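You operate a simulated robot arm through the tools that you are given. There is no shell and no other tool. Be economical: measure what you need, move in short steps, check, and stop when the job is done.

You run a simulated robot arm. Do the job below in one go: nothing can be reset, and whatever is moved stays where it is left.

Task
Pack the wooden tray on the top of the sideboard by the larder. At the end: the red sugar tub is on the wooden tray; the jam jar stands on top of the red can; the green brush stands where the jam jar stood; the measuring cup is on the wooden tray; whatever was shut is shut again. Leave all else as you found it, and nothing knocked over.
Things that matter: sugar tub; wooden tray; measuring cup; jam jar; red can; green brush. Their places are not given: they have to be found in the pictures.

The check looks at the end state, three seconds after you hand in, the way a careful person would. Anything else that was tipped, shoved, dropped, spilled or broken makes it a failure.

Robot
A 7-joint arm with a two-finger parallel gripper, fixed in place. Base frame: the origin is at the foot of the arm, x ahead of it, y to its left, z up; the work surface is at about z = 0.85. Readings come in m, rad, newtons and seconds.
With the tool pointing down near the work surface it reaches from about 0.24 to 0.68 m from the base axis. Its first joint turns from -1.152 to 1.152 rad. Payload 2.4 kg.
The tool frame sits at the grasp point between the pads (the TCP): z along the fingers, y along the line on which they close. The tips reach 0.03 m beyond it. Largest opening 0.094 m; finger width 0.028, thickness 0.01; the body of the gripper, 0.05 by 0.096 m, starts 0.055 m behind the TCP.
Orientation is that of the tool frame in the base frame, as a unit quaternion [x, y, z, w]. With the fingers straight down and closing along the base's y, the tool's x points along the base's -x, its y along +y and its z along -z.

Tools
- The arm moves only by the tool arm_command. Its argument "motion" is a list of rows, each an object (a shift or turn left out is 0, a gripper value left out holds the last) with "offset": the shift along the tool's x, y, z in units of 30 mm (1.0 is 30 mm), a list of three; "rotation": the turn, a rotation vector about the tool's x, y, z in units of 5 degrees (1.0 is 5 degrees), a list of three. In form: [{"offset": [tx, ty, tz], "rotation": [wx, wy, wz]}, ...]. A call has 1 to 20 rows; each row shifts and turns the commanded pose from where the row before left it, along the tool's axes as they then stand. "jaw" is the closure, from 0 (fully open) to 1 (shut), set as the call begins (left out, the last holds). A call with a number of a shift or a turn outside -1 to 1 is refused whole. Rows are played at 5 a second. More than 0.05 m and 0.15 rad between two rows, or a gripper value outside its range, and nothing of the call is played. A pose out of reach is approached as far as the arm can. The call stops where the force on the tool passes 40 N (or 10 N more than at its start, if that is more) or the arm is blocked; 0.2 s more then pass. Each finger travels about 0.153 m/s and halts on what it meets, pressing with about 25 N; the grip force reading is that of the motor and also rises with nothing between the fingers. The clock runs only during rows and for 0.2 s after the last one: add rows that do not move to give the fingers time. It gives the time, the measured TCP pose, the force on the tool (base axes), the opening and the grip force at its end, in the units of the frame above (readings bear some noise).
- Cameras (640 x 400 px; columns grow to the right, rows downward): "scene" is fixed at [0.0152, 0.4785, 1.4584]; the picture's right is [-0.83, -0.56, 0.00], its down [-0.24, 0.36, -0.90] and it looks along [0.50, -0.75, -0.43] (base axes); focal length 320 px, centre (320, 200). "wrist" rides on the gripper at [-0.037, 0, -0.058] in the tool frame; the picture's right is [0.00, -1.00, 0.00], its down [0.97, 0.00, -0.24] and it looks along [0.24, 0.00, 0.97] (tool axes); focal length 218 px, centre (320, 200).
- grab_frame(camera): a new picture of that camera. The clock stands still meanwhile.
- point_at(camera, pixels): for up to 12 pixels [column, row] of the newest picture of that camera ("zoom" is the newest enlarged one), the place [x, y, z] in the base frame of the surface seen there, good to about 0.003 m, but the place of the scene camera against the robot may be out by one fixed shift of up to 0.025 m in any direction. The clock stands still meanwhile.
- close_up(camera, box): a new picture of the part [left, top, right, bottom] of that camera's present view, enlarged. The clock stands still meanwhile.
- hand_in(): hands the job in; it is judged then, once.

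Keep the steps short. Do not move on a guess: measure, check each grasp and each placing, and mend mistakes. In all there are 80 turns and 46 pictures (those below and enlarged ones count). Leave the gripper open and the arm clear of the work at the hand-in unless told otherwise, and finish with a single line.

The tools are called after "Call:" as name(argument=value, ...) on one line, values as JSON. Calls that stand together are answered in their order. arm_command: Moves the arm, as the interface text tells. Its arguments: {"type":"object","properties":{"motion":{"type":"array"},"jaw":{"type":"number"}},"required":["motion"]} The other tools are called the same way: grab_frame (camera) takes a picture; point_at (camera, pixels) gives the place of the surface under pixels of a picture; close_up (camera, box) takes an enlarged picture of a part of a camera's view; hand_in () hands the job in.

At the start:

```text
time_s: 0.0
tool_pos: [0.2983, -0.271, 1.2352]
tool_rot: [0.0, 1.0, 0.0, 0.001]
force: [0.7, 0.5, -0.5]
opening: 0.094
finger_force: 0.1
```

scene: 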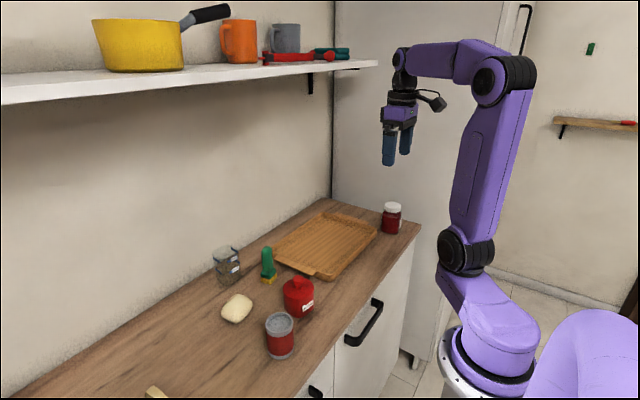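
wrist: 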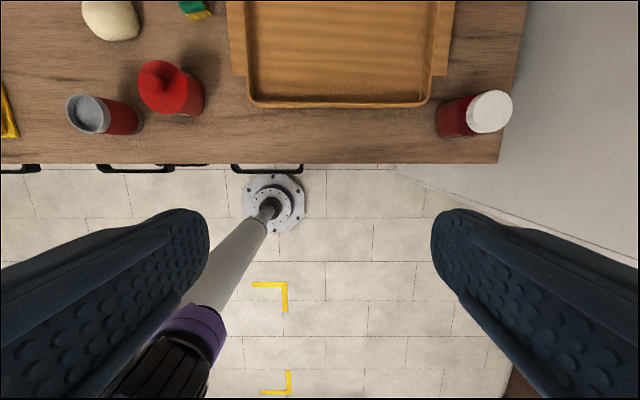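

I'll look closely at the worktop and the shelf first.

Call:
close_up(camera="scene", box=[190, 190, 430, 370])

Call:
close_up(camera="scene", box=[80, 0, 380, 110])

```text
2.22 times, centred on (310, 280) of scene
```

zoom: 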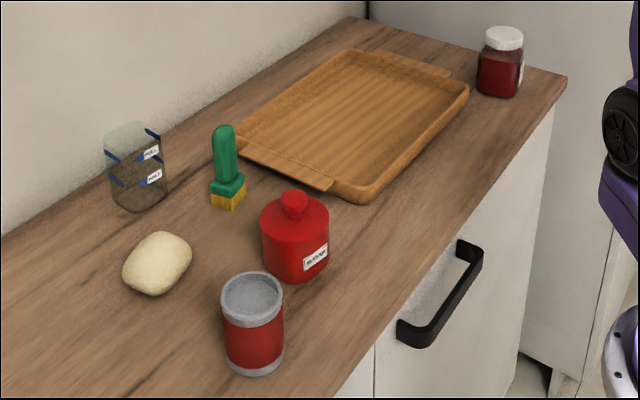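

```text
2.13 times, centred on (230, 55) of scene
```

zoom: 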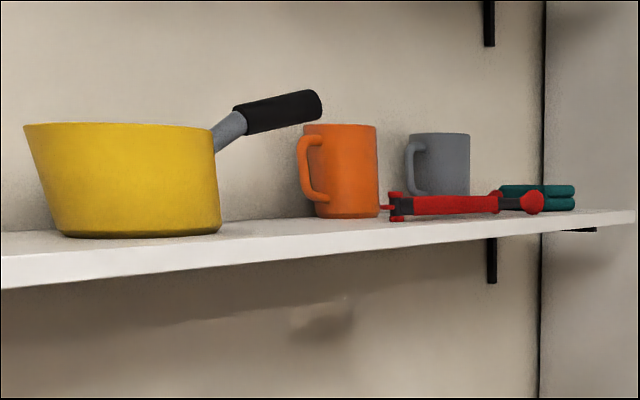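

The glass vessel at (227,265) has labels on it; I'll zoom in to identify it.

Call:
close_up(camera="scene", box=[195, 235, 285, 291])

Call:
close_up(camera="wrist", box=[0, 0, 540, 180])

Call:
close_up(camera="scene", box=[100, 280, 420, 400])

```text
7.11 times, centred on (240, 263) of scene
```

zoom: 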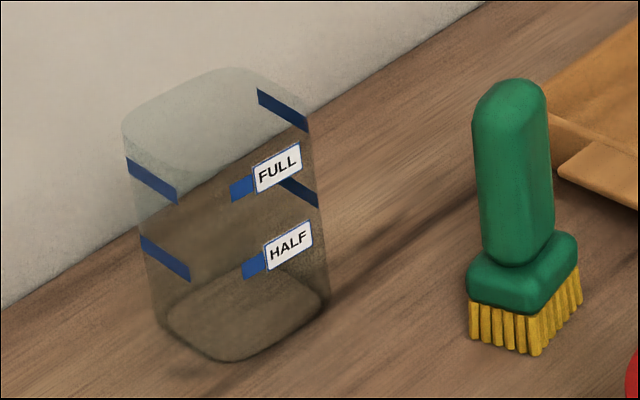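

```text
1.19 times, centred on (270, 90) of wrist
```

zoom: 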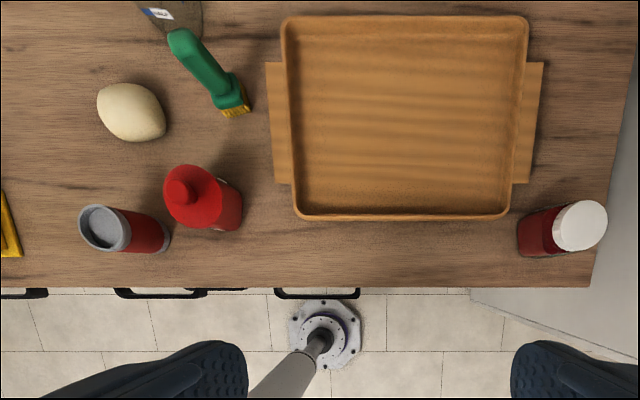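

```text
2.00 times, centred on (260, 340) of scene
```

zoom: 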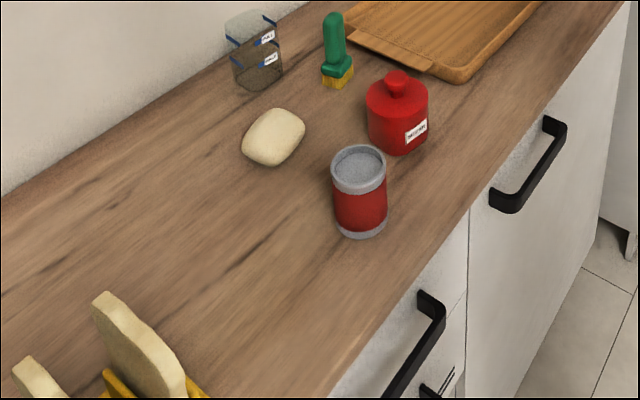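

The glass is the measuring cup (marks FULL/HALF), and nothing needs opening. I'll measure surfaces from the wrist picture (tub, can, jar, tray) and the scene picture (cup, brush), with shared points to find the scene camera's shift.

Call:
point_at(camera="wrist", pixels=[[158, 78], [180, 70], [86, 112], [75, 112], [490, 111], [508, 111], [250, 104], [428, 104], [340, 60], [237, 40], [300, 140], [497, 160]])

Call:
point_at(camera="scene", pixels=[[297, 281], [280, 319], [392, 206], [325, 245], [267, 250], [268, 277], [227, 250], [222, 281], [237, 308], [260, 290], [332, 275], [372, 236]])

```text
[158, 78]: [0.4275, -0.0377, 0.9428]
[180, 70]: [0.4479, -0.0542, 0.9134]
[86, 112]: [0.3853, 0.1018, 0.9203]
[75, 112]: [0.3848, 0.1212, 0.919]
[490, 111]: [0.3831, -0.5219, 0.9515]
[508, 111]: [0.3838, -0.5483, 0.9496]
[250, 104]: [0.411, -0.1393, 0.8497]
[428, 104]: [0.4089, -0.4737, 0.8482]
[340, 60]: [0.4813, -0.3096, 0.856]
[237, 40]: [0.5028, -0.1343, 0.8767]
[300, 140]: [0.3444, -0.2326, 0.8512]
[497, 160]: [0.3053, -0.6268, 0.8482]
```

```text
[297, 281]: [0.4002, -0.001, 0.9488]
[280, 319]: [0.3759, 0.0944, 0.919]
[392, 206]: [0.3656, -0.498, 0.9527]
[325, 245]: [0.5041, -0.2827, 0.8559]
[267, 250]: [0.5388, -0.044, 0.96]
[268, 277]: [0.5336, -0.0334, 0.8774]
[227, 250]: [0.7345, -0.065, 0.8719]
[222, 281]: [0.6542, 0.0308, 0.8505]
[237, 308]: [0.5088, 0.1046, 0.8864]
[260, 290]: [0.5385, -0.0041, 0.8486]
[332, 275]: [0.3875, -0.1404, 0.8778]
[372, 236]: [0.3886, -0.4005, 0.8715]
```

Before moving, I'll check where the shelf's front edge is and where the wall lies, so the arm stays clear.

Call:
point_at(camera="scene", pixels=[[5, 90], [150, 78], [300, 72], [375, 65], [200, 150], [250, 210], [138, 60], [239, 40], [348, 180], [330, 56], [220, 268], [216, 292]])

Call:
arm_command(motion=[{"offset": [-0.5, 1, 0]}, {"offset": [-0.5, 1, 0]}, {"offset": [-0.5, 1, 0]}, {"offset": [-0.5, 1, 0]}, {"offset": [-0.5, 1, 0]}, {"offset": [-0.5, 1, 0]}, {"offset": [0, 0, 0]}], jaw=0)

Call:
grab_frame(camera="wrist")

```text
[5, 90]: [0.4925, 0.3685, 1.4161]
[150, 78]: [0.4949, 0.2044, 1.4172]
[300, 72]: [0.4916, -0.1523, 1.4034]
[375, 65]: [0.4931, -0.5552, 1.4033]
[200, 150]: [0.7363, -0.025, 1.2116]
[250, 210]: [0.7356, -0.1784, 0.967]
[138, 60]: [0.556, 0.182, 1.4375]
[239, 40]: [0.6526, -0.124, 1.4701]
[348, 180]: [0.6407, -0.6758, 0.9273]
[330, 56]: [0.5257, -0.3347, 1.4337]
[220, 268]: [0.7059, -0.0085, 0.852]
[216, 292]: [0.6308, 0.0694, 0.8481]
```

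```text
time_s: 1.6
tool_pos: [0.3881, -0.092, 1.2343]
tool_rot: [0.001, 1.0, 0.0, 0.0]
force: [-0.4, 0.8, -0.1]
opening: 0.0942
finger_force: 0.1
```

```text
38 pictures are left
```

wrist: 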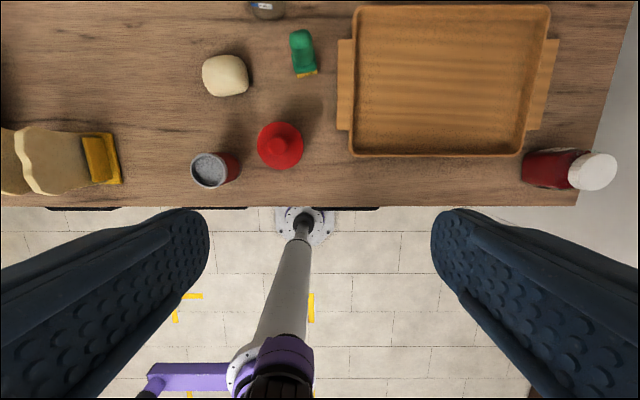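

Shelf edge is at x≈0.49, z≈1.40, so I stay low near it. The cup is only at the top edge (265,8) of the wrist view; I'll tilt the tool forward and lower it slightly to see it.

Call:
arm_command(motion=[{"offset": [0, 0.5, 1], "rotation": [0, -1, 0]}, {"offset": [0, 0.5, 1], "rotation": [0, -1, 0]}, {"offset": [0, 0.5, 1], "rotation": [0, -1, 0]}, {"offset": [0, 0.5, 0], "rotation": [0, -1, 0]}, {"offset": [0, 0, 0]}])

Call:
grab_frame(camera="wrist")

```text
time_s: 2.8
tool_pos: [0.3955, -0.0308, 1.1456]
tool_rot: [0.0, 0.985, 0.0, 0.175]
force: [-0.9, 0.6, -0.2]
opening: 0.0938
finger_force: 0.1
```

```text
37 pictures are left
```

wrist: 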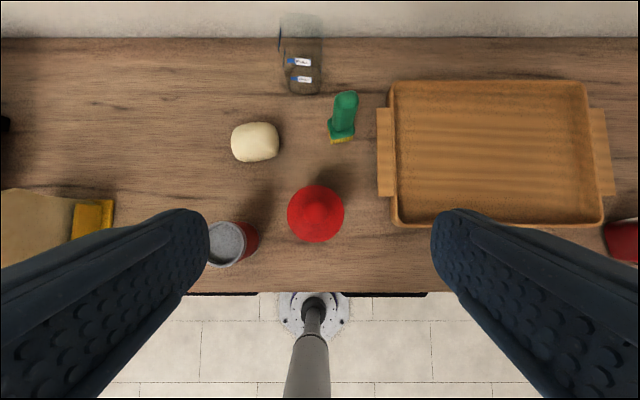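

Good view. I'll zoom on the cup and brush for precise measurement, and measure points for all objects.

Call:
point_at(camera="wrist", pixels=[[316, 205], [290, 210], [343, 212], [228, 240], [210, 240], [342, 96], [341, 141], [330, 130], [355, 132], [256, 125], [397, 222], [392, 86]])

Call:
close_up(camera="wrist", box=[240, 0, 400, 100])

Call:
point_at(camera="zoom", pixels=[[240, 240], [245, 315], [175, 240], [325, 220], [170, 360], [320, 375], [240, 385], [250, 250], [165, 150], [330, 150], [240, 62], [340, 85]])

```text
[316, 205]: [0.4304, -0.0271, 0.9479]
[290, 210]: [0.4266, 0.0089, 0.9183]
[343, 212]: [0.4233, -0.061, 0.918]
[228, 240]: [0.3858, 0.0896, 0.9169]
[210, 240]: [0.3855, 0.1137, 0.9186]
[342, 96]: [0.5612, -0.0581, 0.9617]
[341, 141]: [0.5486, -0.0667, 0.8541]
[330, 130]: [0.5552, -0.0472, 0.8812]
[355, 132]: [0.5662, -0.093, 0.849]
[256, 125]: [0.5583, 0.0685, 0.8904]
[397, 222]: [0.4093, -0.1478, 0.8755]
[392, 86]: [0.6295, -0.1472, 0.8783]
```

```text
4.00 times, centred on (320, 50) of wrist
```

zoom: 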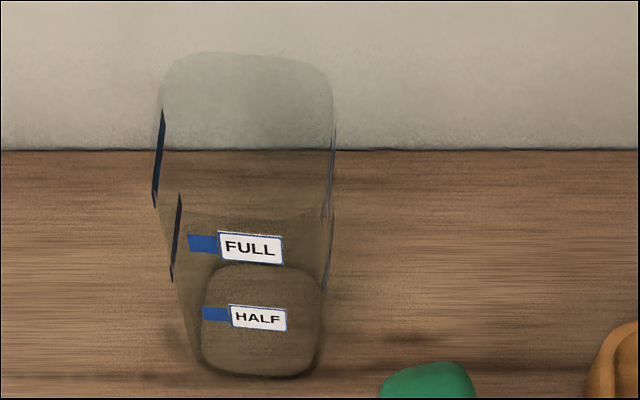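

```text
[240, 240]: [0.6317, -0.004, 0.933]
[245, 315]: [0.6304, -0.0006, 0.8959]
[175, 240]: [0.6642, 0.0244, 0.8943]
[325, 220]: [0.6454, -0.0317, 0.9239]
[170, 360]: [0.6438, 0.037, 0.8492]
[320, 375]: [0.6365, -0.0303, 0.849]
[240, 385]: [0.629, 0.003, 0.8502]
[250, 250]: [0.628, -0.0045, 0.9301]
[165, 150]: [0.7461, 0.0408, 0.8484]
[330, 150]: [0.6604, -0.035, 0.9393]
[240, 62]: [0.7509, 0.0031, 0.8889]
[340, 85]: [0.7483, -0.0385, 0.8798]
```

The cup's base centre works out to about (0.663, -0.005), about 0.06 wide, with its rim near z 0.945. The can is at (0.385, 0.10), top 0.92. The jar goes first, so I straighten the tool and move above it to measure.

Call:
arm_command(motion=[{"offset": [0, -1, 0], "rotation": [0, 1, 0]}, {"offset": [0, -1, 0], "rotation": [0, 1, 0]}, {"offset": [0, -1, 0], "rotation": [0, 1, 0]}, {"offset": [0, -1, 0], "rotation": [0, 1, 0]}, {"offset": [0, -1, 0]}, {"offset": [0, -1, 0]}, {"offset": [0, -1, 0]}, {"offset": [0, -1, 0]}, {"offset": [0, -1, 0]}, {"offset": [0, -1, 0]}, {"offset": [0, -1, 0]}, {"offset": [0, -1, 0]}, {"offset": [0, -1, 0]}, {"offset": [0, -1, 0]}, {"offset": [0, -1, 0]}, {"offset": [0, -1, 0]}, {"offset": [0, 0, 0]}])

Call:
grab_frame(camera="wrist")

```text
time_s: 6.4
tool_pos: [0.3954, -0.5115, 1.1447]
tool_rot: [0.0, 1.0, 0.001, 0.0]
force: [-0.5, -0.5, -0.4]
opening: 0.0941
finger_force: 0.0
```

```text
35 pictures are left
```

wrist: 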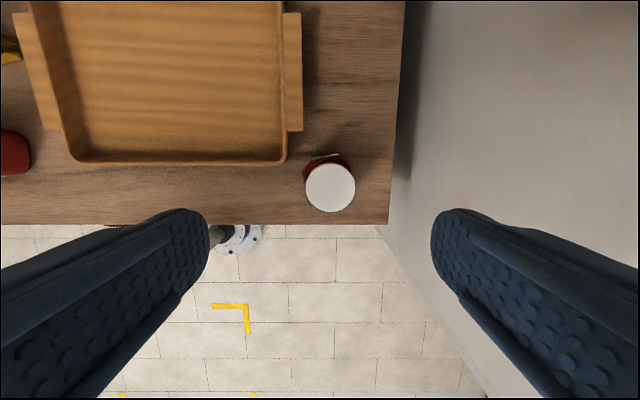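

Call:
point_at(camera="wrist", pixels=[[330, 188], [308, 188], [352, 188], [330, 166], [330, 209], [322, 160], [308, 172], [345, 160], [387, 222], [400, 100], [285, 160], [295, 120]])

Call:
close_up(camera="wrist", box=[270, 140, 400, 221])

Call:
close_up(camera="scene", box=[360, 190, 430, 240])

```text
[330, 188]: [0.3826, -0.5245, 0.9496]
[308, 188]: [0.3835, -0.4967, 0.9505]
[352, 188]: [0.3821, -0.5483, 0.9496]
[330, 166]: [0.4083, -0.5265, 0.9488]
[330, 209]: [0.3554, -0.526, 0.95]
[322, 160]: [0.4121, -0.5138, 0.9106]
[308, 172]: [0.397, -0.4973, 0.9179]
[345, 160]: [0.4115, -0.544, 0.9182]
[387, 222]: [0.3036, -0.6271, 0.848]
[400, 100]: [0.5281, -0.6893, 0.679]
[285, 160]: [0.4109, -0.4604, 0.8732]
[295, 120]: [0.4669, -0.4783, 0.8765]
```

```text
4.92 times, centred on (335, 180) of wrist
```

zoom: 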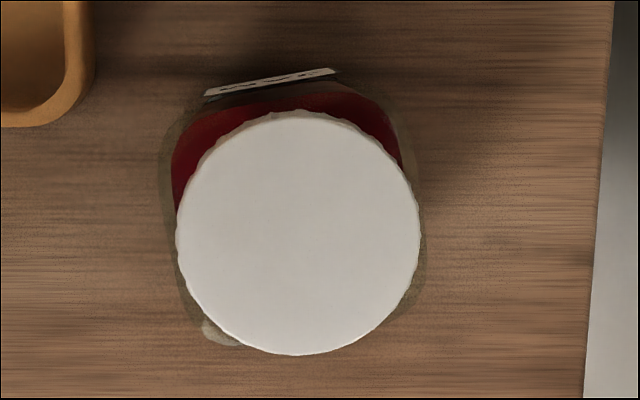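

```text
8.00 times, centred on (395, 215) of scene
```

zoom: 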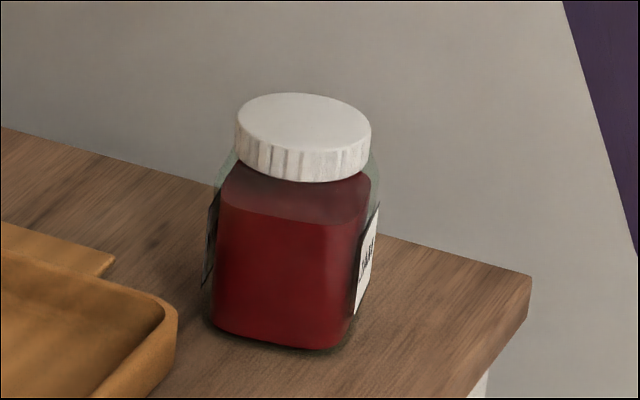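

The jar's lid is centred at (0.382, -0.5235), radius about 0.027, and its body is turned about 9.6°. I align with it and descend most of the way.

Call:
arm_command(motion=[{"offset": [0.447, -0.4, 0], "rotation": [0, 0, -0.96]}, {"rotation": [0, 0, -0.96]}, {"offset": [0, 0, 1]}, {"offset": [0, 0, 1]}, {"offset": [0, 0, 1]}, {"offset": [0, 0, 1]}, {"offset": [0, 0, 1]}, {"offset": [0, 0, 0]}])

Call:
grab_frame(camera="wrist")

```text
time_s: 8.2
tool_pos: [0.3805, -0.523, 0.9956]
tool_rot: [-0.084, 0.996, 0.001, 0.0]
force: [-0.4, -0.9, -0.1]
opening: 0.0939
finger_force: 0.0
```

```text
32 pictures are left
```

wrist: 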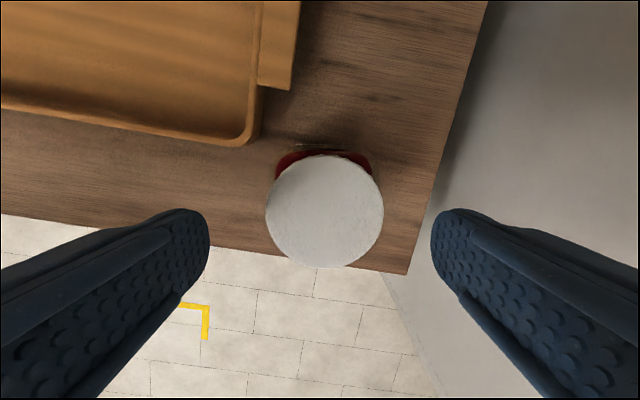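

The body's top edge now lies level in the picture (row ~150), and the lid is centred between the fingers. I descend to z 0.902, then close as a separate step.

Call:
arm_command(motion=[{"offset": [0, 0, 1]}, {"offset": [0, 0, 1]}, {"offset": [0, 0, 1]}, {"offset": [0, 0, 0.12]}, {"offset": [0, 0, 0]}])

Call:
arm_command(motion=[{}, {}, {}, {}], jaw=1)

Call:
close_up(camera="scene", box=[340, 150, 460, 250])

```text
time_s: 9.4
tool_pos: [0.3819, -0.5238, 0.9016]
tool_rot: [-0.083, 0.997, -0.001, 0.0]
force: [0.1, 0.3, -0.2]
opening: 0.0937
finger_force: 0.0
```

```text
time_s: 10.4
tool_pos: [0.3809, -0.5236, 0.9008]
tool_rot: [-0.083, 0.997, 0.0, 0.0]
force: [0.5, -1.7, -0.3]
opening: 0.0725
finger_force: 24.8
```

```text
4.00 times, centred on (400, 200) of scene
```

zoom: 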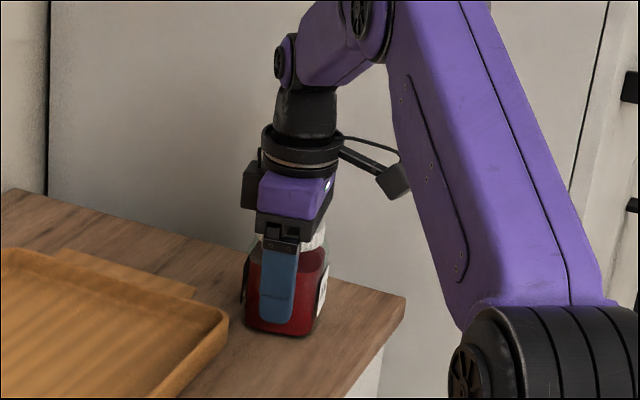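

Grasp is firm (opening 0.0725, 24.8 N). I lift it 0.13 m and check.

Call:
arm_command(motion=[{"offset": [0, 0, -0.3]}, {"offset": [0, 0, -0.6]}, {"offset": [0, 0, -1]}, {"offset": [0, 0, -1]}, {"offset": [0, 0, -1]}, {"offset": [0, 0, -0.6]}, {}])

Call:
grab_frame(camera="scene")

```text
time_s: 12.0
tool_pos: [0.3838, -0.5245, 1.0352]
tool_rot: [-0.083, 0.997, 0.0, 0.0]
force: [0.1, -0.6, -4.5]
opening: 0.0722
finger_force: 24.8
```

```text
30 pictures are left
```

scene: 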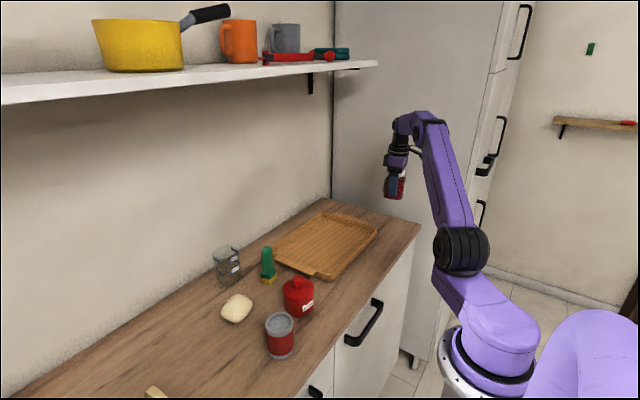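

Jar is held cleanly. I carry it towards the can, staying high and squared up, and stop short to measure the can's top accurately with the wrist camera.

Call:
arm_command(motion=[{"offset": [0, 0, -1], "rotation": [0, 0, 0.96]}, {"offset": [0, 0, -1], "rotation": [0, 0, 0.96]}, {"offset": [0, 0.9, -1]}, {"offset": [0, 0.9, -1]}, {"offset": [0, 0.9, -1]}, {"offset": [0, 0.9, 0]}, {"offset": [0, 1, 0]}, {"offset": [0, 1, 0]}, {"offset": [0.3, 1, 0]}, {"offset": [0.3, 1, 0]}, {"offset": [0.3, 1, 0]}, {"offset": [0.3, 1, 0]}, {"offset": [0.3, 1, 0]}, {"offset": [0.3, 1, 0]}, {"offset": [0, 1, 0]}, {"offset": [0, 1, 0]}, {"offset": [0, 0.9, 0]}, {}])

Call:
grab_frame(camera="wrist")

```text
time_s: 15.8
tool_pos: [0.3273, -0.0884, 1.1864]
tool_rot: [0.0, 1.0, 0.001, 0.0]
force: [-0.8, 0.0, -3.7]
opening: 0.0721
finger_force: 24.9
```

```text
29 pictures are left
```

wrist: 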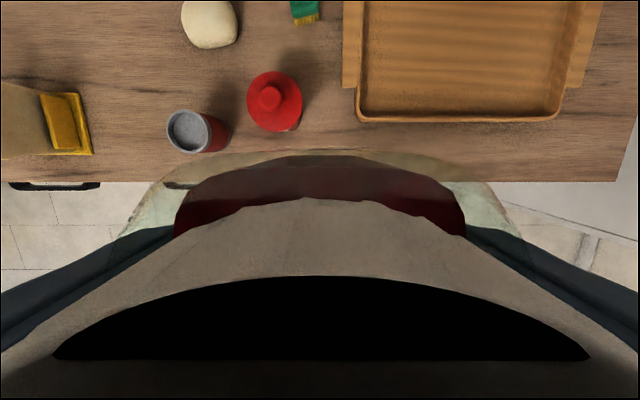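

The can's top ellipse is clear at (187,131). I zoom and measure it.

Call:
close_up(camera="wrist", box=[140, 50, 332, 170])

Call:
point_at(camera="wrist", pixels=[[187, 131], [168, 131], [207, 131], [187, 112], [187, 151], [167, 125], [185, 141], [270, 96], [270, 118], [252, 100], [296, 100], [150, 131]])

```text
3.33 times, centred on (236, 110) of wrist
```

zoom: 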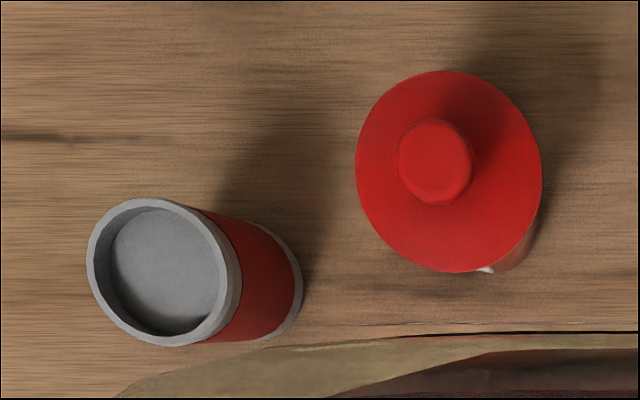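

```text
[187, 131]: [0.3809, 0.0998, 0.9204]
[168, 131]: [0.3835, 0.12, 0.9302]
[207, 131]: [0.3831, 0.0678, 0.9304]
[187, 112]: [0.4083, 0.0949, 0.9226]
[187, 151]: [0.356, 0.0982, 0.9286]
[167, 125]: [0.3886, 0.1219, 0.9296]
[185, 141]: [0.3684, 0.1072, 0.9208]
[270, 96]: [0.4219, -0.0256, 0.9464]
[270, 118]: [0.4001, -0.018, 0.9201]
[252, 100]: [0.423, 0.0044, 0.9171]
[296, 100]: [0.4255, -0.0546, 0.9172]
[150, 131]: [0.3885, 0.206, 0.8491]
```

The can's rim is at z 0.930, centred on (0.3825, 0.0945), diameter 0.055. The jar's bottom is 0.052 below the TCP, so I'd release around TCP z≈0.982. I go above it and down to about 1.00.

Call:
arm_command(motion=[{"offset": [-0.46, 1, 0]}, {"offset": [-0.46, 1, 0]}, {"offset": [-0.46, 1, 0]}, {"offset": [-0.46, 1, 0]}, {"offset": [0, 1, 0]}, {"offset": [0, 1, 0]}, {"offset": [0, 0.1, 1]}, {"offset": [0, 0, 1]}, {"offset": [0, 0, 1]}, {"offset": [0, 0, 1]}, {"offset": [0, 0, 1]}, {"offset": [0, 0, 1]}, {}])

Call:
close_up(camera="scene", box=[200, 220, 360, 380])

```text
time_s: 18.6
tool_pos: [0.3833, 0.0939, 1.0074]
tool_rot: [0.0, 1.0, 0.0, 0.0]
force: [0.5, 0.1, -4.1]
opening: 0.0724
finger_force: 24.8
```

```text
2.50 times, centred on (280, 300) of scene
```

zoom: 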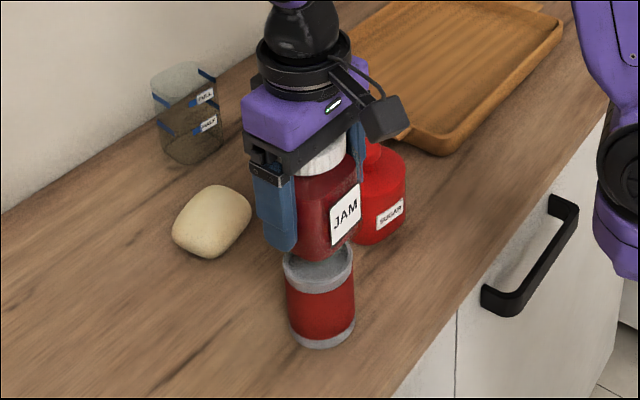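

Well aligned over the can. I lower to just above contact, then small steps while reading force.

Call:
arm_command(motion=[{"offset": [0, 0, 0.4]}, {"offset": [0, 0, 0.37]}, {}])

Call:
arm_command(motion=[{"offset": [0, 0, 0.04]}, {"offset": [0, 0, 0.03]}, {}])

```text
time_s: 19.4
tool_pos: [0.3825, 0.0948, 0.9849]
tool_rot: [0.001, 1.0, 0.0, 0.0]
force: [-0.1, -0.1, -4.9]
opening: 0.0724
finger_force: 24.4
```

```text
time_s: 20.2
tool_pos: [0.3834, 0.0931, 0.9803]
tool_rot: [0.0, 1.0, 0.0, 0.001]
force: [-0.2, -0.1, -3.8]
opening: 0.0723
finger_force: 24.4
```

Call:
arm_command(motion=[{"offset": [0, 0, 0.05]}, {}])

Call:
close_up(camera="scene", box=[240, 280, 330, 370])

```text
time_s: 20.8
tool_pos: [0.3833, 0.0937, 0.9806]
tool_rot: [0.0, 1.0, 0.0, 0.001]
force: [-2.7, 0.4, 16.0]
opening: 0.0725
finger_force: 24.9
```

```text
4.44 times, centred on (285, 325) of scene
```

zoom: 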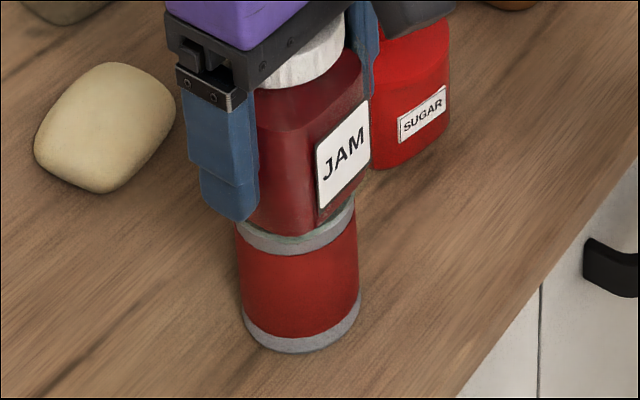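

Contact made (16 N up). I relax slightly, then open.

Call:
arm_command(motion=[{"offset": [0, 0, -0.04]}, {}])

Call:
arm_command(motion=[{}, {}, {}], jaw=0)

Call:
arm_command(motion=[{"offset": [0, 0, -0.3]}, {"offset": [0, 0, -0.6]}, {"offset": [0, 0, -1]}, {"offset": [0, 0, -1]}, {"offset": [0, 0, -1]}, {"offset": [0, 0, -1]}, {"offset": [0, -1, -0.5]}, {"offset": [0, -1, 0]}, {"offset": [0, -1, 0]}, {"offset": [0, -1, 0]}, {"offset": [0, -1, 0]}, {"offset": [0, 0, 0]}])

Call:
grab_frame(camera="scene")

Call:
grab_frame(camera="wrist")

```text
time_s: 21.4
tool_pos: [0.3829, 0.094, 0.9817]
tool_rot: [0.0, 1.0, 0.0, 0.0]
force: [0.8, 0.2, -0.1]
opening: 0.0724
finger_force: 24.9
```

```text
time_s: 22.2
tool_pos: [0.3851, 0.0931, 0.9812]
tool_rot: [-0.001, 1.0, -0.001, 0.0]
force: [0.3, 0.8, -0.3]
opening: 0.0941
finger_force: 0.1
```

```text
time_s: 24.8
tool_pos: [0.3844, -0.0579, 1.1415]
tool_rot: [0.0, 1.0, 0.0, -0.001]
force: [-0.1, -0.6, -0.1]
opening: 0.0938
finger_force: 0.1
```

```text
25 pictures are left
```

scene: 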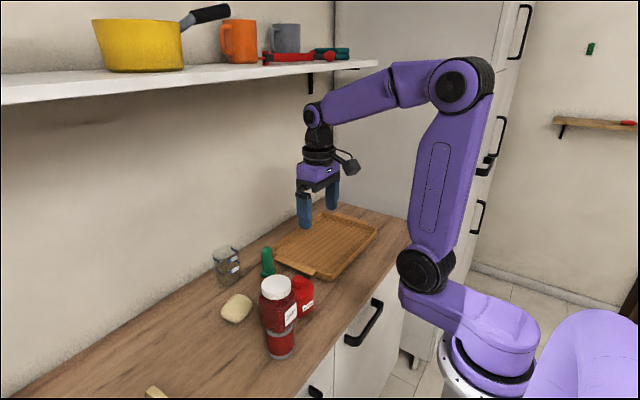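

```text
24 pictures are left
```

wrist: 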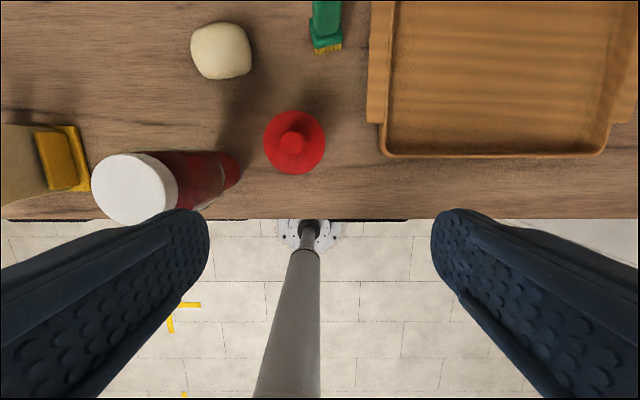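

The jar stands steadily on the can. Next the brush: I move over it, lower (clear of the shelf), to see its orientation.

Call:
arm_command(motion=[{"offset": [0, -0.25, 1]}, {"offset": [0, 0, 1]}, {"offset": [-0.9, 0, 0.5]}, {"offset": [-0.9, 0, 0]}, {"offset": [-0.9, 0, 0]}, {"offset": [-0.9, 0, 0]}, {"offset": [-0.9, 0, 0]}, {}])

Call:
grab_frame(camera="wrist")

```text
time_s: 26.6
tool_pos: [0.5194, -0.0651, 1.0703]
tool_rot: [0.0, 1.0, 0.0, 0.0]
force: [0.8, -0.7, -0.4]
opening: 0.0942
finger_force: 0.1
```

```text
23 pictures are left
```

wrist: 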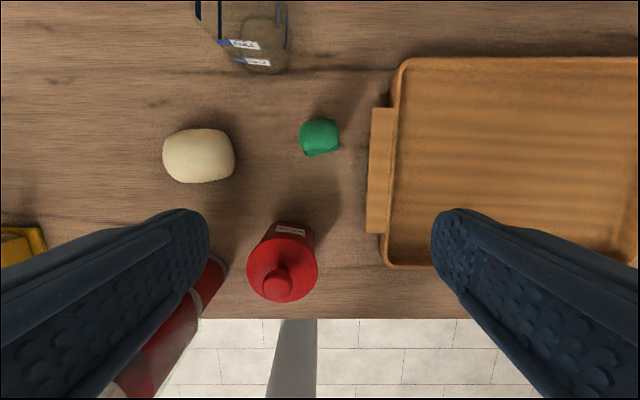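

The brush is seen end-on at (319,136). I zoom and measure.

Call:
close_up(camera="wrist", box=[280, 110, 360, 160])

Call:
point_at(camera="zoom", pixels=[[300, 200], [170, 200], [450, 200], [310, 100], [310, 300], [200, 350], [310, 360], [440, 330], [200, 120], [430, 110], [180, 300], [470, 290]])

```text
8.00 times, centred on (320, 135) of wrist
```

zoom: 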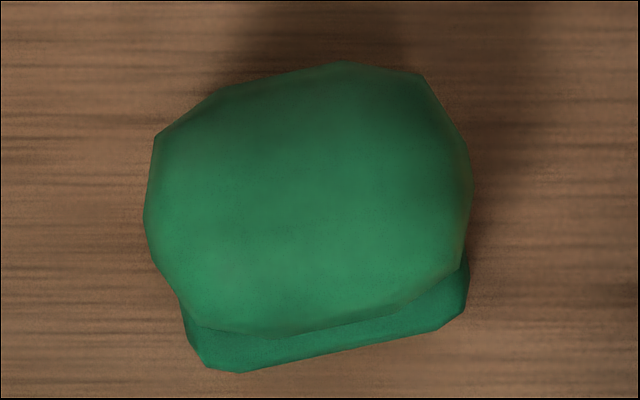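

```text
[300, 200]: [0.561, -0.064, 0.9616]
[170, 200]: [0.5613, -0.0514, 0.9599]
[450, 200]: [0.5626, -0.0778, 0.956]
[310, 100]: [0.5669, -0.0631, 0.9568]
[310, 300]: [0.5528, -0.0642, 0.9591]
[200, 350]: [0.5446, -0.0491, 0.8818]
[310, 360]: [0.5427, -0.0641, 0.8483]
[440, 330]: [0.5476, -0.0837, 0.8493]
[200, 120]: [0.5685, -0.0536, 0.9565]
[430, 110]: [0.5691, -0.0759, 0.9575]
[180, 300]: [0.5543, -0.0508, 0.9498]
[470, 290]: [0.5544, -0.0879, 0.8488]
```

Handle centre is (0.561, -0.065), top 0.962, turned about 14°; the head ends below z 0.885. I align and descend to TCP z 0.925.

Call:
arm_command(motion=[{"offset": [-0.7, 0, 0]}, {"offset": [-0.687, 0, 0]}, {"rotation": [0, 0, -0.95]}, {"rotation": [0, 0, -0.95]}, {"rotation": [0, 0, -0.9]}, {"offset": [0, 0, 1]}, {"offset": [0, 0, 1]}, {}])

Call:
grab_frame(camera="wrist")

```text
time_s: 28.4
tool_pos: [0.5605, -0.0639, 1.0075]
tool_rot: [-0.121, 0.993, 0.0, 0.001]
force: [0.3, 0.4, 0.3]
opening: 0.094
finger_force: 0.1
```

```text
21 pictures are left
```

wrist: 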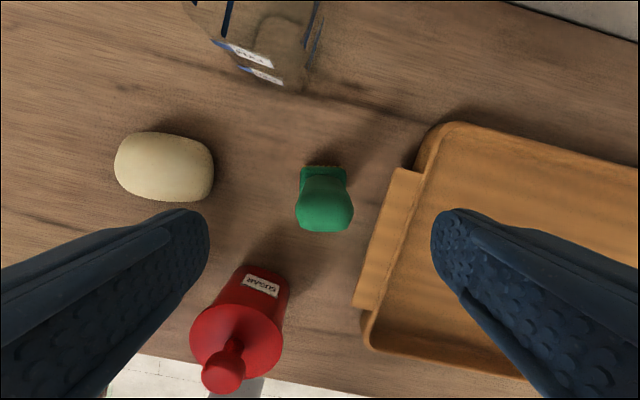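

Aligned (head edges level, handle centred at col ~324). Fingertips will stay above the tray rim. I descend and close.

Call:
arm_command(motion=[{"offset": [0, 0, 1]}, {"offset": [0, 0, 1]}, {"offset": [0, 0, 0.75]}, {}])

Call:
arm_command(motion=[{}, {}, {}, {}], jaw=1)

Call:
arm_command(motion=[{"offset": [0, 0, -0.3]}, {"offset": [0, 0, -0.7]}, {"offset": [0, 0, -1]}, {}])

Call:
close_up(camera="scene", box=[190, 170, 390, 370])

```text
time_s: 29.4
tool_pos: [0.5599, -0.0633, 0.9262]
tool_rot: [-0.122, 0.993, 0.001, 0.001]
force: [-0.6, 0.6, 0.0]
opening: 0.0937
finger_force: 0.1
```

```text
time_s: 30.4
tool_pos: [0.5592, -0.0642, 0.9264]
tool_rot: [-0.123, 0.992, 0.0, 0.0]
force: [0.0, 0.1, -0.8]
opening: 0.0355
finger_force: 24.8
```

```text
time_s: 31.4
tool_pos: [0.5599, -0.0639, 0.9856]
tool_rot: [-0.122, 0.993, 0.0, -0.001]
force: [-0.4, 0.3, -0.8]
opening: 0.0353
finger_force: 25.5
```

```text
2.00 times, centred on (290, 270) of scene
```

zoom: 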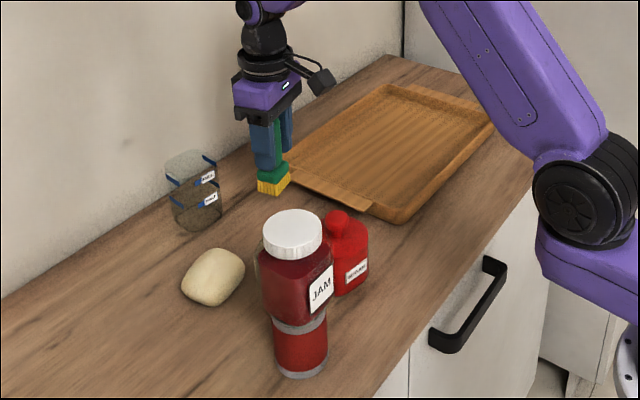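

Brush is held upright. I raise a bit more, square up, and carry it over the tray to the jar's former place (0.382, -0.5235).

Call:
arm_command(motion=[{"offset": [0, 0, -0.7], "rotation": [0, 0, 0.95]}, {"offset": [0, 0, -0.3], "rotation": [0, 0, 0.95]}, {"rotation": [0, 0, 0.9]}, {"offset": [0, -1, 0]}, {"offset": [0.3, -1, 0]}, {"offset": [0.4, -1, 0]}, {"offset": [0.5, -1, 0]}, {"offset": [0.5, -1, 0]}, {"offset": [0.5, -1, 0]}, {"offset": [0.5, -1, 0]}, {"offset": [0.5, -1, 0]}, {"offset": [0.5, -1, 0]}, {"offset": [0.5, -1, 0]}, {"offset": [0.5, -1, 0]}, {"offset": [0.5, -1, 0]}, {"offset": [0.5, -1, 0]}, {"offset": [0.4, -1, 0]}, {"offset": [0.33, -1, 0]}, {"offset": [0, -0.32, 0]}, {}])

Call:
grab_frame(camera="wrist")

```text
time_s: 35.6
tool_pos: [0.366, -0.5231, 1.0144]
tool_rot: [-0.001, 1.0, 0.0, 0.001]
force: [-0.2, -0.2, -0.4]
opening: 0.0355
finger_force: 25.1
```

```text
19 pictures are left
```

wrist: 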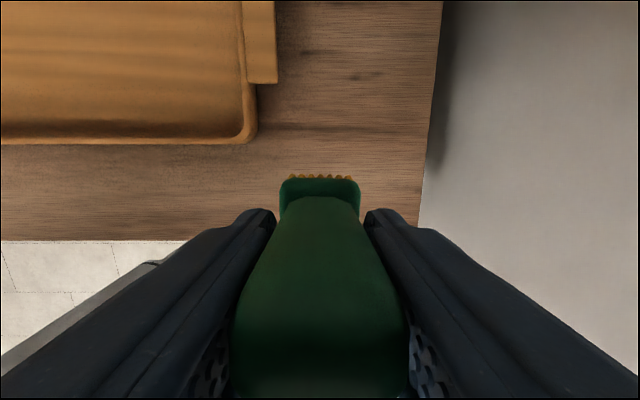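

I correct x by +0.016 and lower to about 2 mm above the worktop, then ease down.

Call:
arm_command(motion=[{"offset": [-0.53, 0, 0]}, {"offset": [0, 0, 1]}, {"offset": [0, 0, 1]}, {"offset": [0, 0, 0.6]}, {"offset": [0, 0, 0.22]}, {}])

Call:
arm_command(motion=[{"offset": [0, 0, 0.06]}, {"offset": [0, 0, 0.04]}, {}])

```text
time_s: 37.0
tool_pos: [0.3832, -0.5202, 0.9304]
tool_rot: [0.0, 1.0, -0.001, 0.0]
force: [0.3, -0.3, -0.4]
opening: 0.0354
finger_force: 25.7
```

```text
time_s: 37.8
tool_pos: [0.3835, -0.5224, 0.9273]
tool_rot: [0.0, 1.0, -0.001, 0.0]
force: [0.3, 0.2, -0.7]
opening: 0.0353
finger_force: 25.1
```

Call:
arm_command(motion=[{"offset": [0, 0, 0.04]}, {}])

Call:
close_up(camera="scene", box=[350, 170, 430, 250])

```text
time_s: 38.4
tool_pos: [0.3844, -0.5228, 0.926]
tool_rot: [-0.001, 1.0, 0.0, 0.0]
force: [-1.2, 0.4, 1.0]
opening: 0.0353
finger_force: 25.0
```

```text
5.00 times, centred on (390, 210) of scene
```

zoom: 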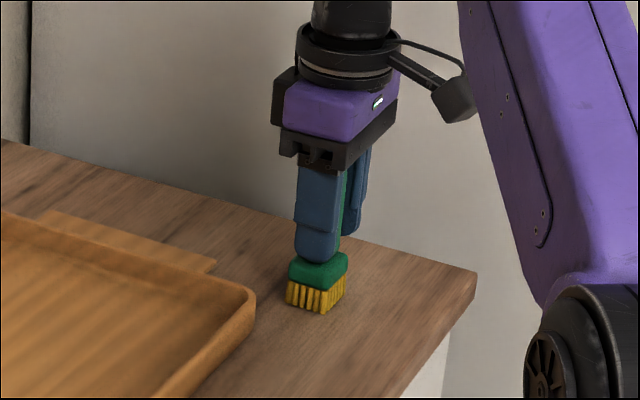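

Brush is standing at the jar's place. I release and rise.

Call:
arm_command(motion=[{}, {}, {}], jaw=0)

Call:
arm_command(motion=[{"offset": [0, 0, -0.4]}, {"offset": [0, 0, -1]}, {"offset": [0, 0, -1]}, {"offset": [0, 0, -1]}, {"offset": [0, 0, -1]}, {"offset": [0, 0.5, -1]}, {"offset": [0, 1, 0]}, {"offset": [0, 1, 0]}, {"offset": [0, 1, 0]}, {"offset": [0, 1, 0]}, {"offset": [0, 1, 0]}, {"offset": [0, 1, 0]}, {"offset": [0, 1, 0]}, {"offset": [0, 1, 0]}, {"offset": [0, 1, 0]}, {"offset": [0, 1, 0]}, {"offset": [0, 1, 0]}, {}])

Call:
arm_command(motion=[{"offset": [0, 1, 0]}, {"offset": [0, 1, 0]}, {"offset": [-0.45, 1, 0]}, {"offset": [-0.45, 1, 0]}, {"offset": [-0.45, 1, 0]}, {}])

Call:
grab_frame(camera="wrist")

Call:
grab_frame(camera="scene")

```text
time_s: 39.2
tool_pos: [0.3839, -0.5222, 0.9254]
tool_rot: [0.0, 1.0, 0.0, 0.0]
force: [-0.4, 0.1, 0.1]
opening: 0.094
finger_force: 0.1
```

```text
time_s: 43.0
tool_pos: [0.3816, -0.1783, 1.0899]
tool_rot: [0.0, 1.0, 0.0, 0.0]
force: [-0.4, -0.5, -0.4]
opening: 0.0939
finger_force: 0.1
```

```text
time_s: 44.4
tool_pos: [0.4203, -0.0307, 1.0916]
tool_rot: [0.0, 1.0, 0.0, 0.0]
force: [-0.8, -0.1, 0.1]
opening: 0.094
finger_force: 0.1
```

```text
17 pictures are left
```

wrist: 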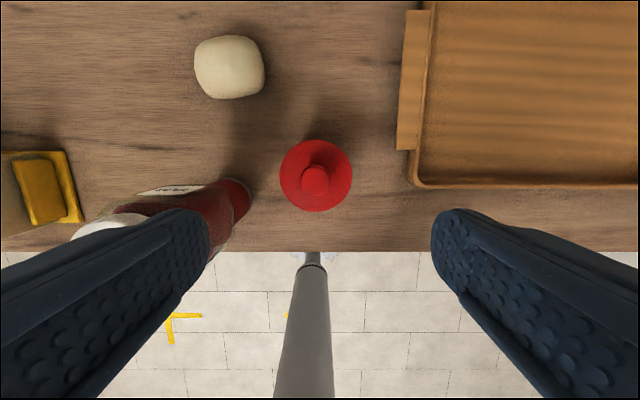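

```text
16 pictures are left
```

scene: 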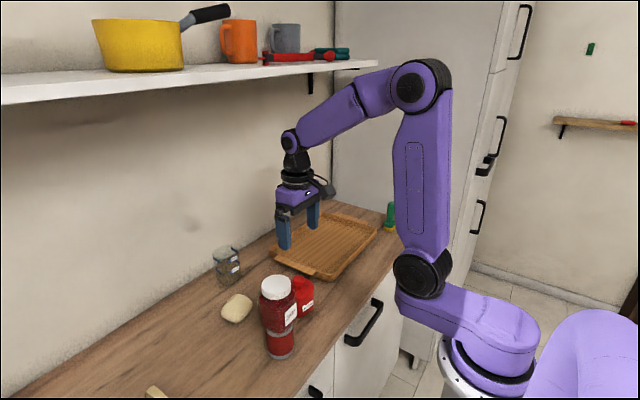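

Call:
point_at(camera="wrist", pixels=[[283, 176], [349, 176], [316, 141], [300, 176], [333, 176], [316, 182], [305, 208], [245, 200], [600, 100], [470, 150], [425, 170], [430, 30]])

```text
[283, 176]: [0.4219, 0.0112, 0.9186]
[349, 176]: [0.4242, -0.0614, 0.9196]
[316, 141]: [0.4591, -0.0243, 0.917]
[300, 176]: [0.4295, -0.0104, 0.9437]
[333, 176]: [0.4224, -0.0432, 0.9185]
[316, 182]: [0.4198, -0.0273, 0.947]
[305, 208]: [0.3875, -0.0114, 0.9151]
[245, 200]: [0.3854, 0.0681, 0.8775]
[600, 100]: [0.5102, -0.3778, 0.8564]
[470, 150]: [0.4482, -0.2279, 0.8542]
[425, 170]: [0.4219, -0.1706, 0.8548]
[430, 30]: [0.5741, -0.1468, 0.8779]
```

Tub centre is (0.424, -0.0255), diameter about 0.077, giving about 8 mm either side. I centre and descend in two steps.

Call:
arm_command(motion=[{"offset": [-0.12, 0.17, 0]}, {"offset": [0, 0, 1]}, {"offset": [0, 0, 1]}, {"offset": [0, 0, 1]}, {"offset": [0, 0, 1]}, {"offset": [0, 0, 0.3]}, {}])

Call:
grab_frame(camera="wrist")

```text
time_s: 46.0
tool_pos: [0.4265, -0.0223, 0.9613]
tool_rot: [0.0, 1.0, -0.001, 0.0]
force: [-0.5, 0.1, -0.9]
opening: 0.094
finger_force: 0.1
```

```text
15 pictures are left
```

wrist: 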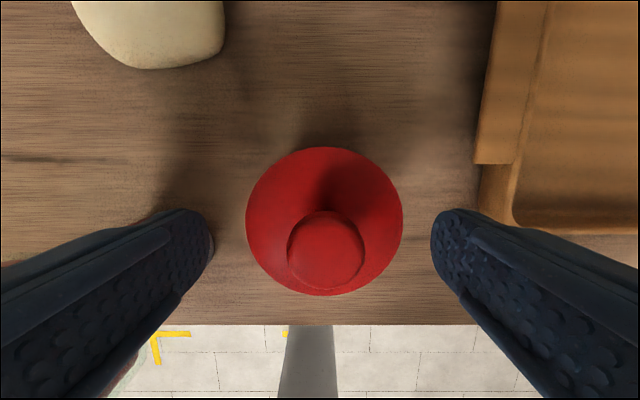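

Centred within 2 mm; nudge -2 mm in y, go down to z 0.900 and close.

Call:
arm_command(motion=[{"offset": [0.06, -0.07, 0]}, {"offset": [0, 0, 0.7]}, {"offset": [0, 0, 0.7]}, {"offset": [0, 0, 0.63]}, {}])

Call:
arm_command(motion=[{}, {}, {}], jaw=1)

Call:
arm_command(motion=[{"offset": [0, 0, -0.3]}, {"offset": [0, 0, -0.7]}, {"offset": [0, 0, -1]}, {}])

Call:
close_up(camera="scene", box=[190, 170, 390, 370])

```text
time_s: 47.2
tool_pos: [0.4246, -0.0237, 0.898]
tool_rot: [0.0, 1.0, 0.0, 0.001]
force: [0.5, 0.6, -0.9]
opening: 0.0937
finger_force: 0.1
```

```text
time_s: 48.0
tool_pos: [0.4247, -0.0245, 0.8986]
tool_rot: [0.0, 1.0, 0.0, 0.0]
force: [-0.2, -0.4, -0.7]
opening: 0.0781
finger_force: 25.8
```

```text
time_s: 49.0
tool_pos: [0.4248, -0.0269, 0.9618]
tool_rot: [-0.001, 1.0, 0.0, 0.0]
force: [0.2, -0.5, 0.4]
opening: 0.078
finger_force: 25.4
```

```text
2.00 times, centred on (290, 270) of scene
```

zoom: 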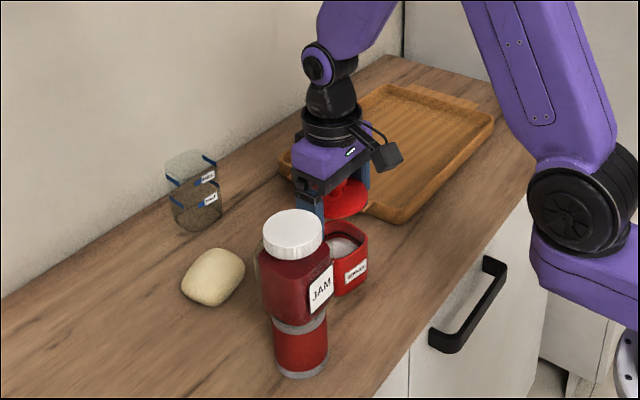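

The tub's lid came off in the gripper and the tub stayed behind; nothing spilled. I'll look closely before putting the lid back along the exact same line.

Call:
close_up(camera="scene", box=[270, 240, 350, 320])

Call:
point_at(camera="zoom", pixels=[[400, 210], [420, 240], [450, 150], [430, 420], [500, 440], [570, 445], [520, 480], [570, 540], [430, 400], [480, 400]])

```text
5.00 times, centred on (310, 280) of scene
```

zoom: 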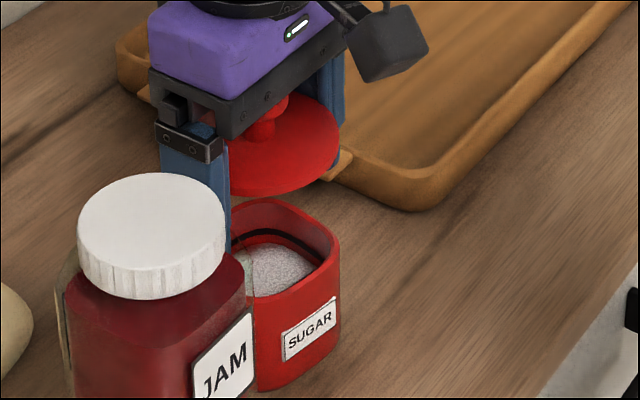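

```text
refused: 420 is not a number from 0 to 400
```

The lid is a thin disc with a knob; the tub is a squarish box holding sugar. I reverse the exact commands to set the lid back on the tub, then will regrasp the lid by its knob.

Call:
arm_command(motion=[{"offset": [0, 0, 1]}, {"offset": [0, 0, 0.7]}, {"offset": [0, 0, 0.15]}, {"offset": [0, 0, 0.1]}, {"offset": [0, 0, 0.05]}, {}])

Call:
arm_command(motion=[{}, {}, {}], jaw=0)

Call:
arm_command(motion=[{"offset": [0, 0, -1]}, {"offset": [0, 0, -1]}, {"offset": [0, 0, -1]}, {}])

Call:
grab_frame(camera="wrist")

```text
time_s: 50.4
tool_pos: [0.427, -0.027, 0.8982]
tool_rot: [0.0, 1.0, 0.0, 0.0]
force: [-0.6, 0.4, -0.2]
opening: 0.0782
finger_force: 24.9
```

```text
time_s: 51.2
tool_pos: [0.4256, -0.0271, 0.8986]
tool_rot: [0.0, 1.0, -0.001, 0.001]
force: [0.6, 0.2, 0.4]
opening: 0.0939
finger_force: 0.1
```

```text
time_s: 52.2
tool_pos: [0.4239, -0.0252, 0.9872]
tool_rot: [0.0, 1.0, 0.0, 0.0]
force: [0.5, -0.5, 0.9]
opening: 0.0941
finger_force: 0.1
```

```text
12 pictures are left
```

wrist: 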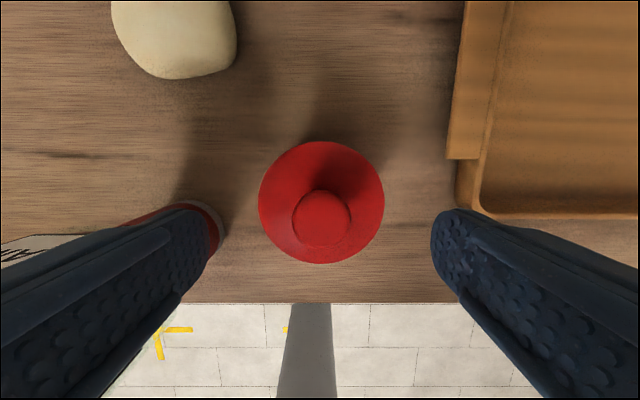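

Lid is seated again. I lower to the knob (TCP 0.952, tips just above the disc) and grip it.

Call:
arm_command(motion=[{"offset": [0, -0.05, 0.6]}, {"offset": [0, 0, 0.55]}, {}])

Call:
arm_command(motion=[{}, {}, {}, {}], jaw=1)

Call:
arm_command(motion=[{"offset": [0, 0, -0.3]}, {"offset": [0, 0, -0.7]}, {"offset": [0, 0, -0.7]}, {}])

Call:
close_up(camera="scene", box=[230, 210, 358, 290])

```text
time_s: 53.0
tool_pos: [0.4256, -0.0269, 0.9517]
tool_rot: [0.0, 1.0, 0.0, 0.0]
force: [-0.7, 0.1, -0.6]
opening: 0.0939
finger_force: 0.0
```

```text
time_s: 54.0
tool_pos: [0.4252, -0.027, 0.9522]
tool_rot: [0.0, 1.0, 0.0, 0.0]
force: [1.1, 0.8, -0.4]
opening: 0.0282
finger_force: 24.9
```

```text
time_s: 55.0
tool_pos: [0.4251, -0.0261, 1.005]
tool_rot: [-0.001, 1.0, 0.001, 0.001]
force: [-0.3, -0.3, -1.0]
opening: 0.028
finger_force: 25.0
```

```text
5.00 times, centred on (294, 250) of scene
```

zoom: 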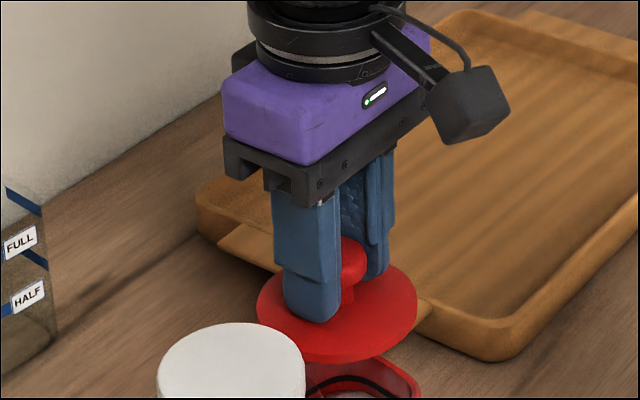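

Knob grip holds the lid level. I set it temporarily on the clear patch of worktop at (0.54, -0.06) where the brush was.

Call:
arm_command(motion=[{"offset": [-0.96, -0.28, 0]}, {"offset": [-0.96, -0.28, 0]}, {"offset": [-0.96, -0.28, 0]}, {"offset": [-0.95, -0.29, 0]}, {"offset": [0, 0, 1]}, {"offset": [0, 0, 1]}, {"offset": [0, 0, 1]}, {"offset": [0, 0, 0.2]}, {}])

Call:
arm_command(motion=[{"offset": [0, 0, 0.1]}, {"offset": [0, 0, 0.05]}, {"offset": [0, 0, 0.05]}, {}])

```text
time_s: 57.0
tool_pos: [0.5396, -0.0618, 0.9098]
tool_rot: [0.0, 1.0, 0.0, 0.0]
force: [-0.5, 0.0, -0.2]
opening: 0.0277
finger_force: 24.9
```

```text
time_s: 58.0
tool_pos: [0.541, -0.0617, 0.9028]
tool_rot: [0.0, 1.0, 0.0, 0.0]
force: [0.1, 0.3, -0.3]
opening: 0.0276
finger_force: 25.9
```

Call:
arm_command(motion=[{"offset": [0, 0, 0.05]}, {"offset": [0, 0, 0.05]}, {"offset": [0, 0, 0.05]}, {}])

Call:
arm_command(motion=[{"offset": [0, 0, 0.05]}, {"offset": [0, 0, 0.05]}, {}])

```text
time_s: 59.0
tool_pos: [0.5398, -0.0598, 0.9003]
tool_rot: [0.0, 1.0, 0.0, 0.0]
force: [0.7, -0.1, -0.5]
opening: 0.0277
finger_force: 25.2
```

```text
time_s: 59.8
tool_pos: [0.5393, -0.0608, 0.8982]
tool_rot: [0.0, 1.0, 0.0, 0.002]
force: [-3.8, 2.0, 24.5]
opening: 0.0279
finger_force: 25.4
```

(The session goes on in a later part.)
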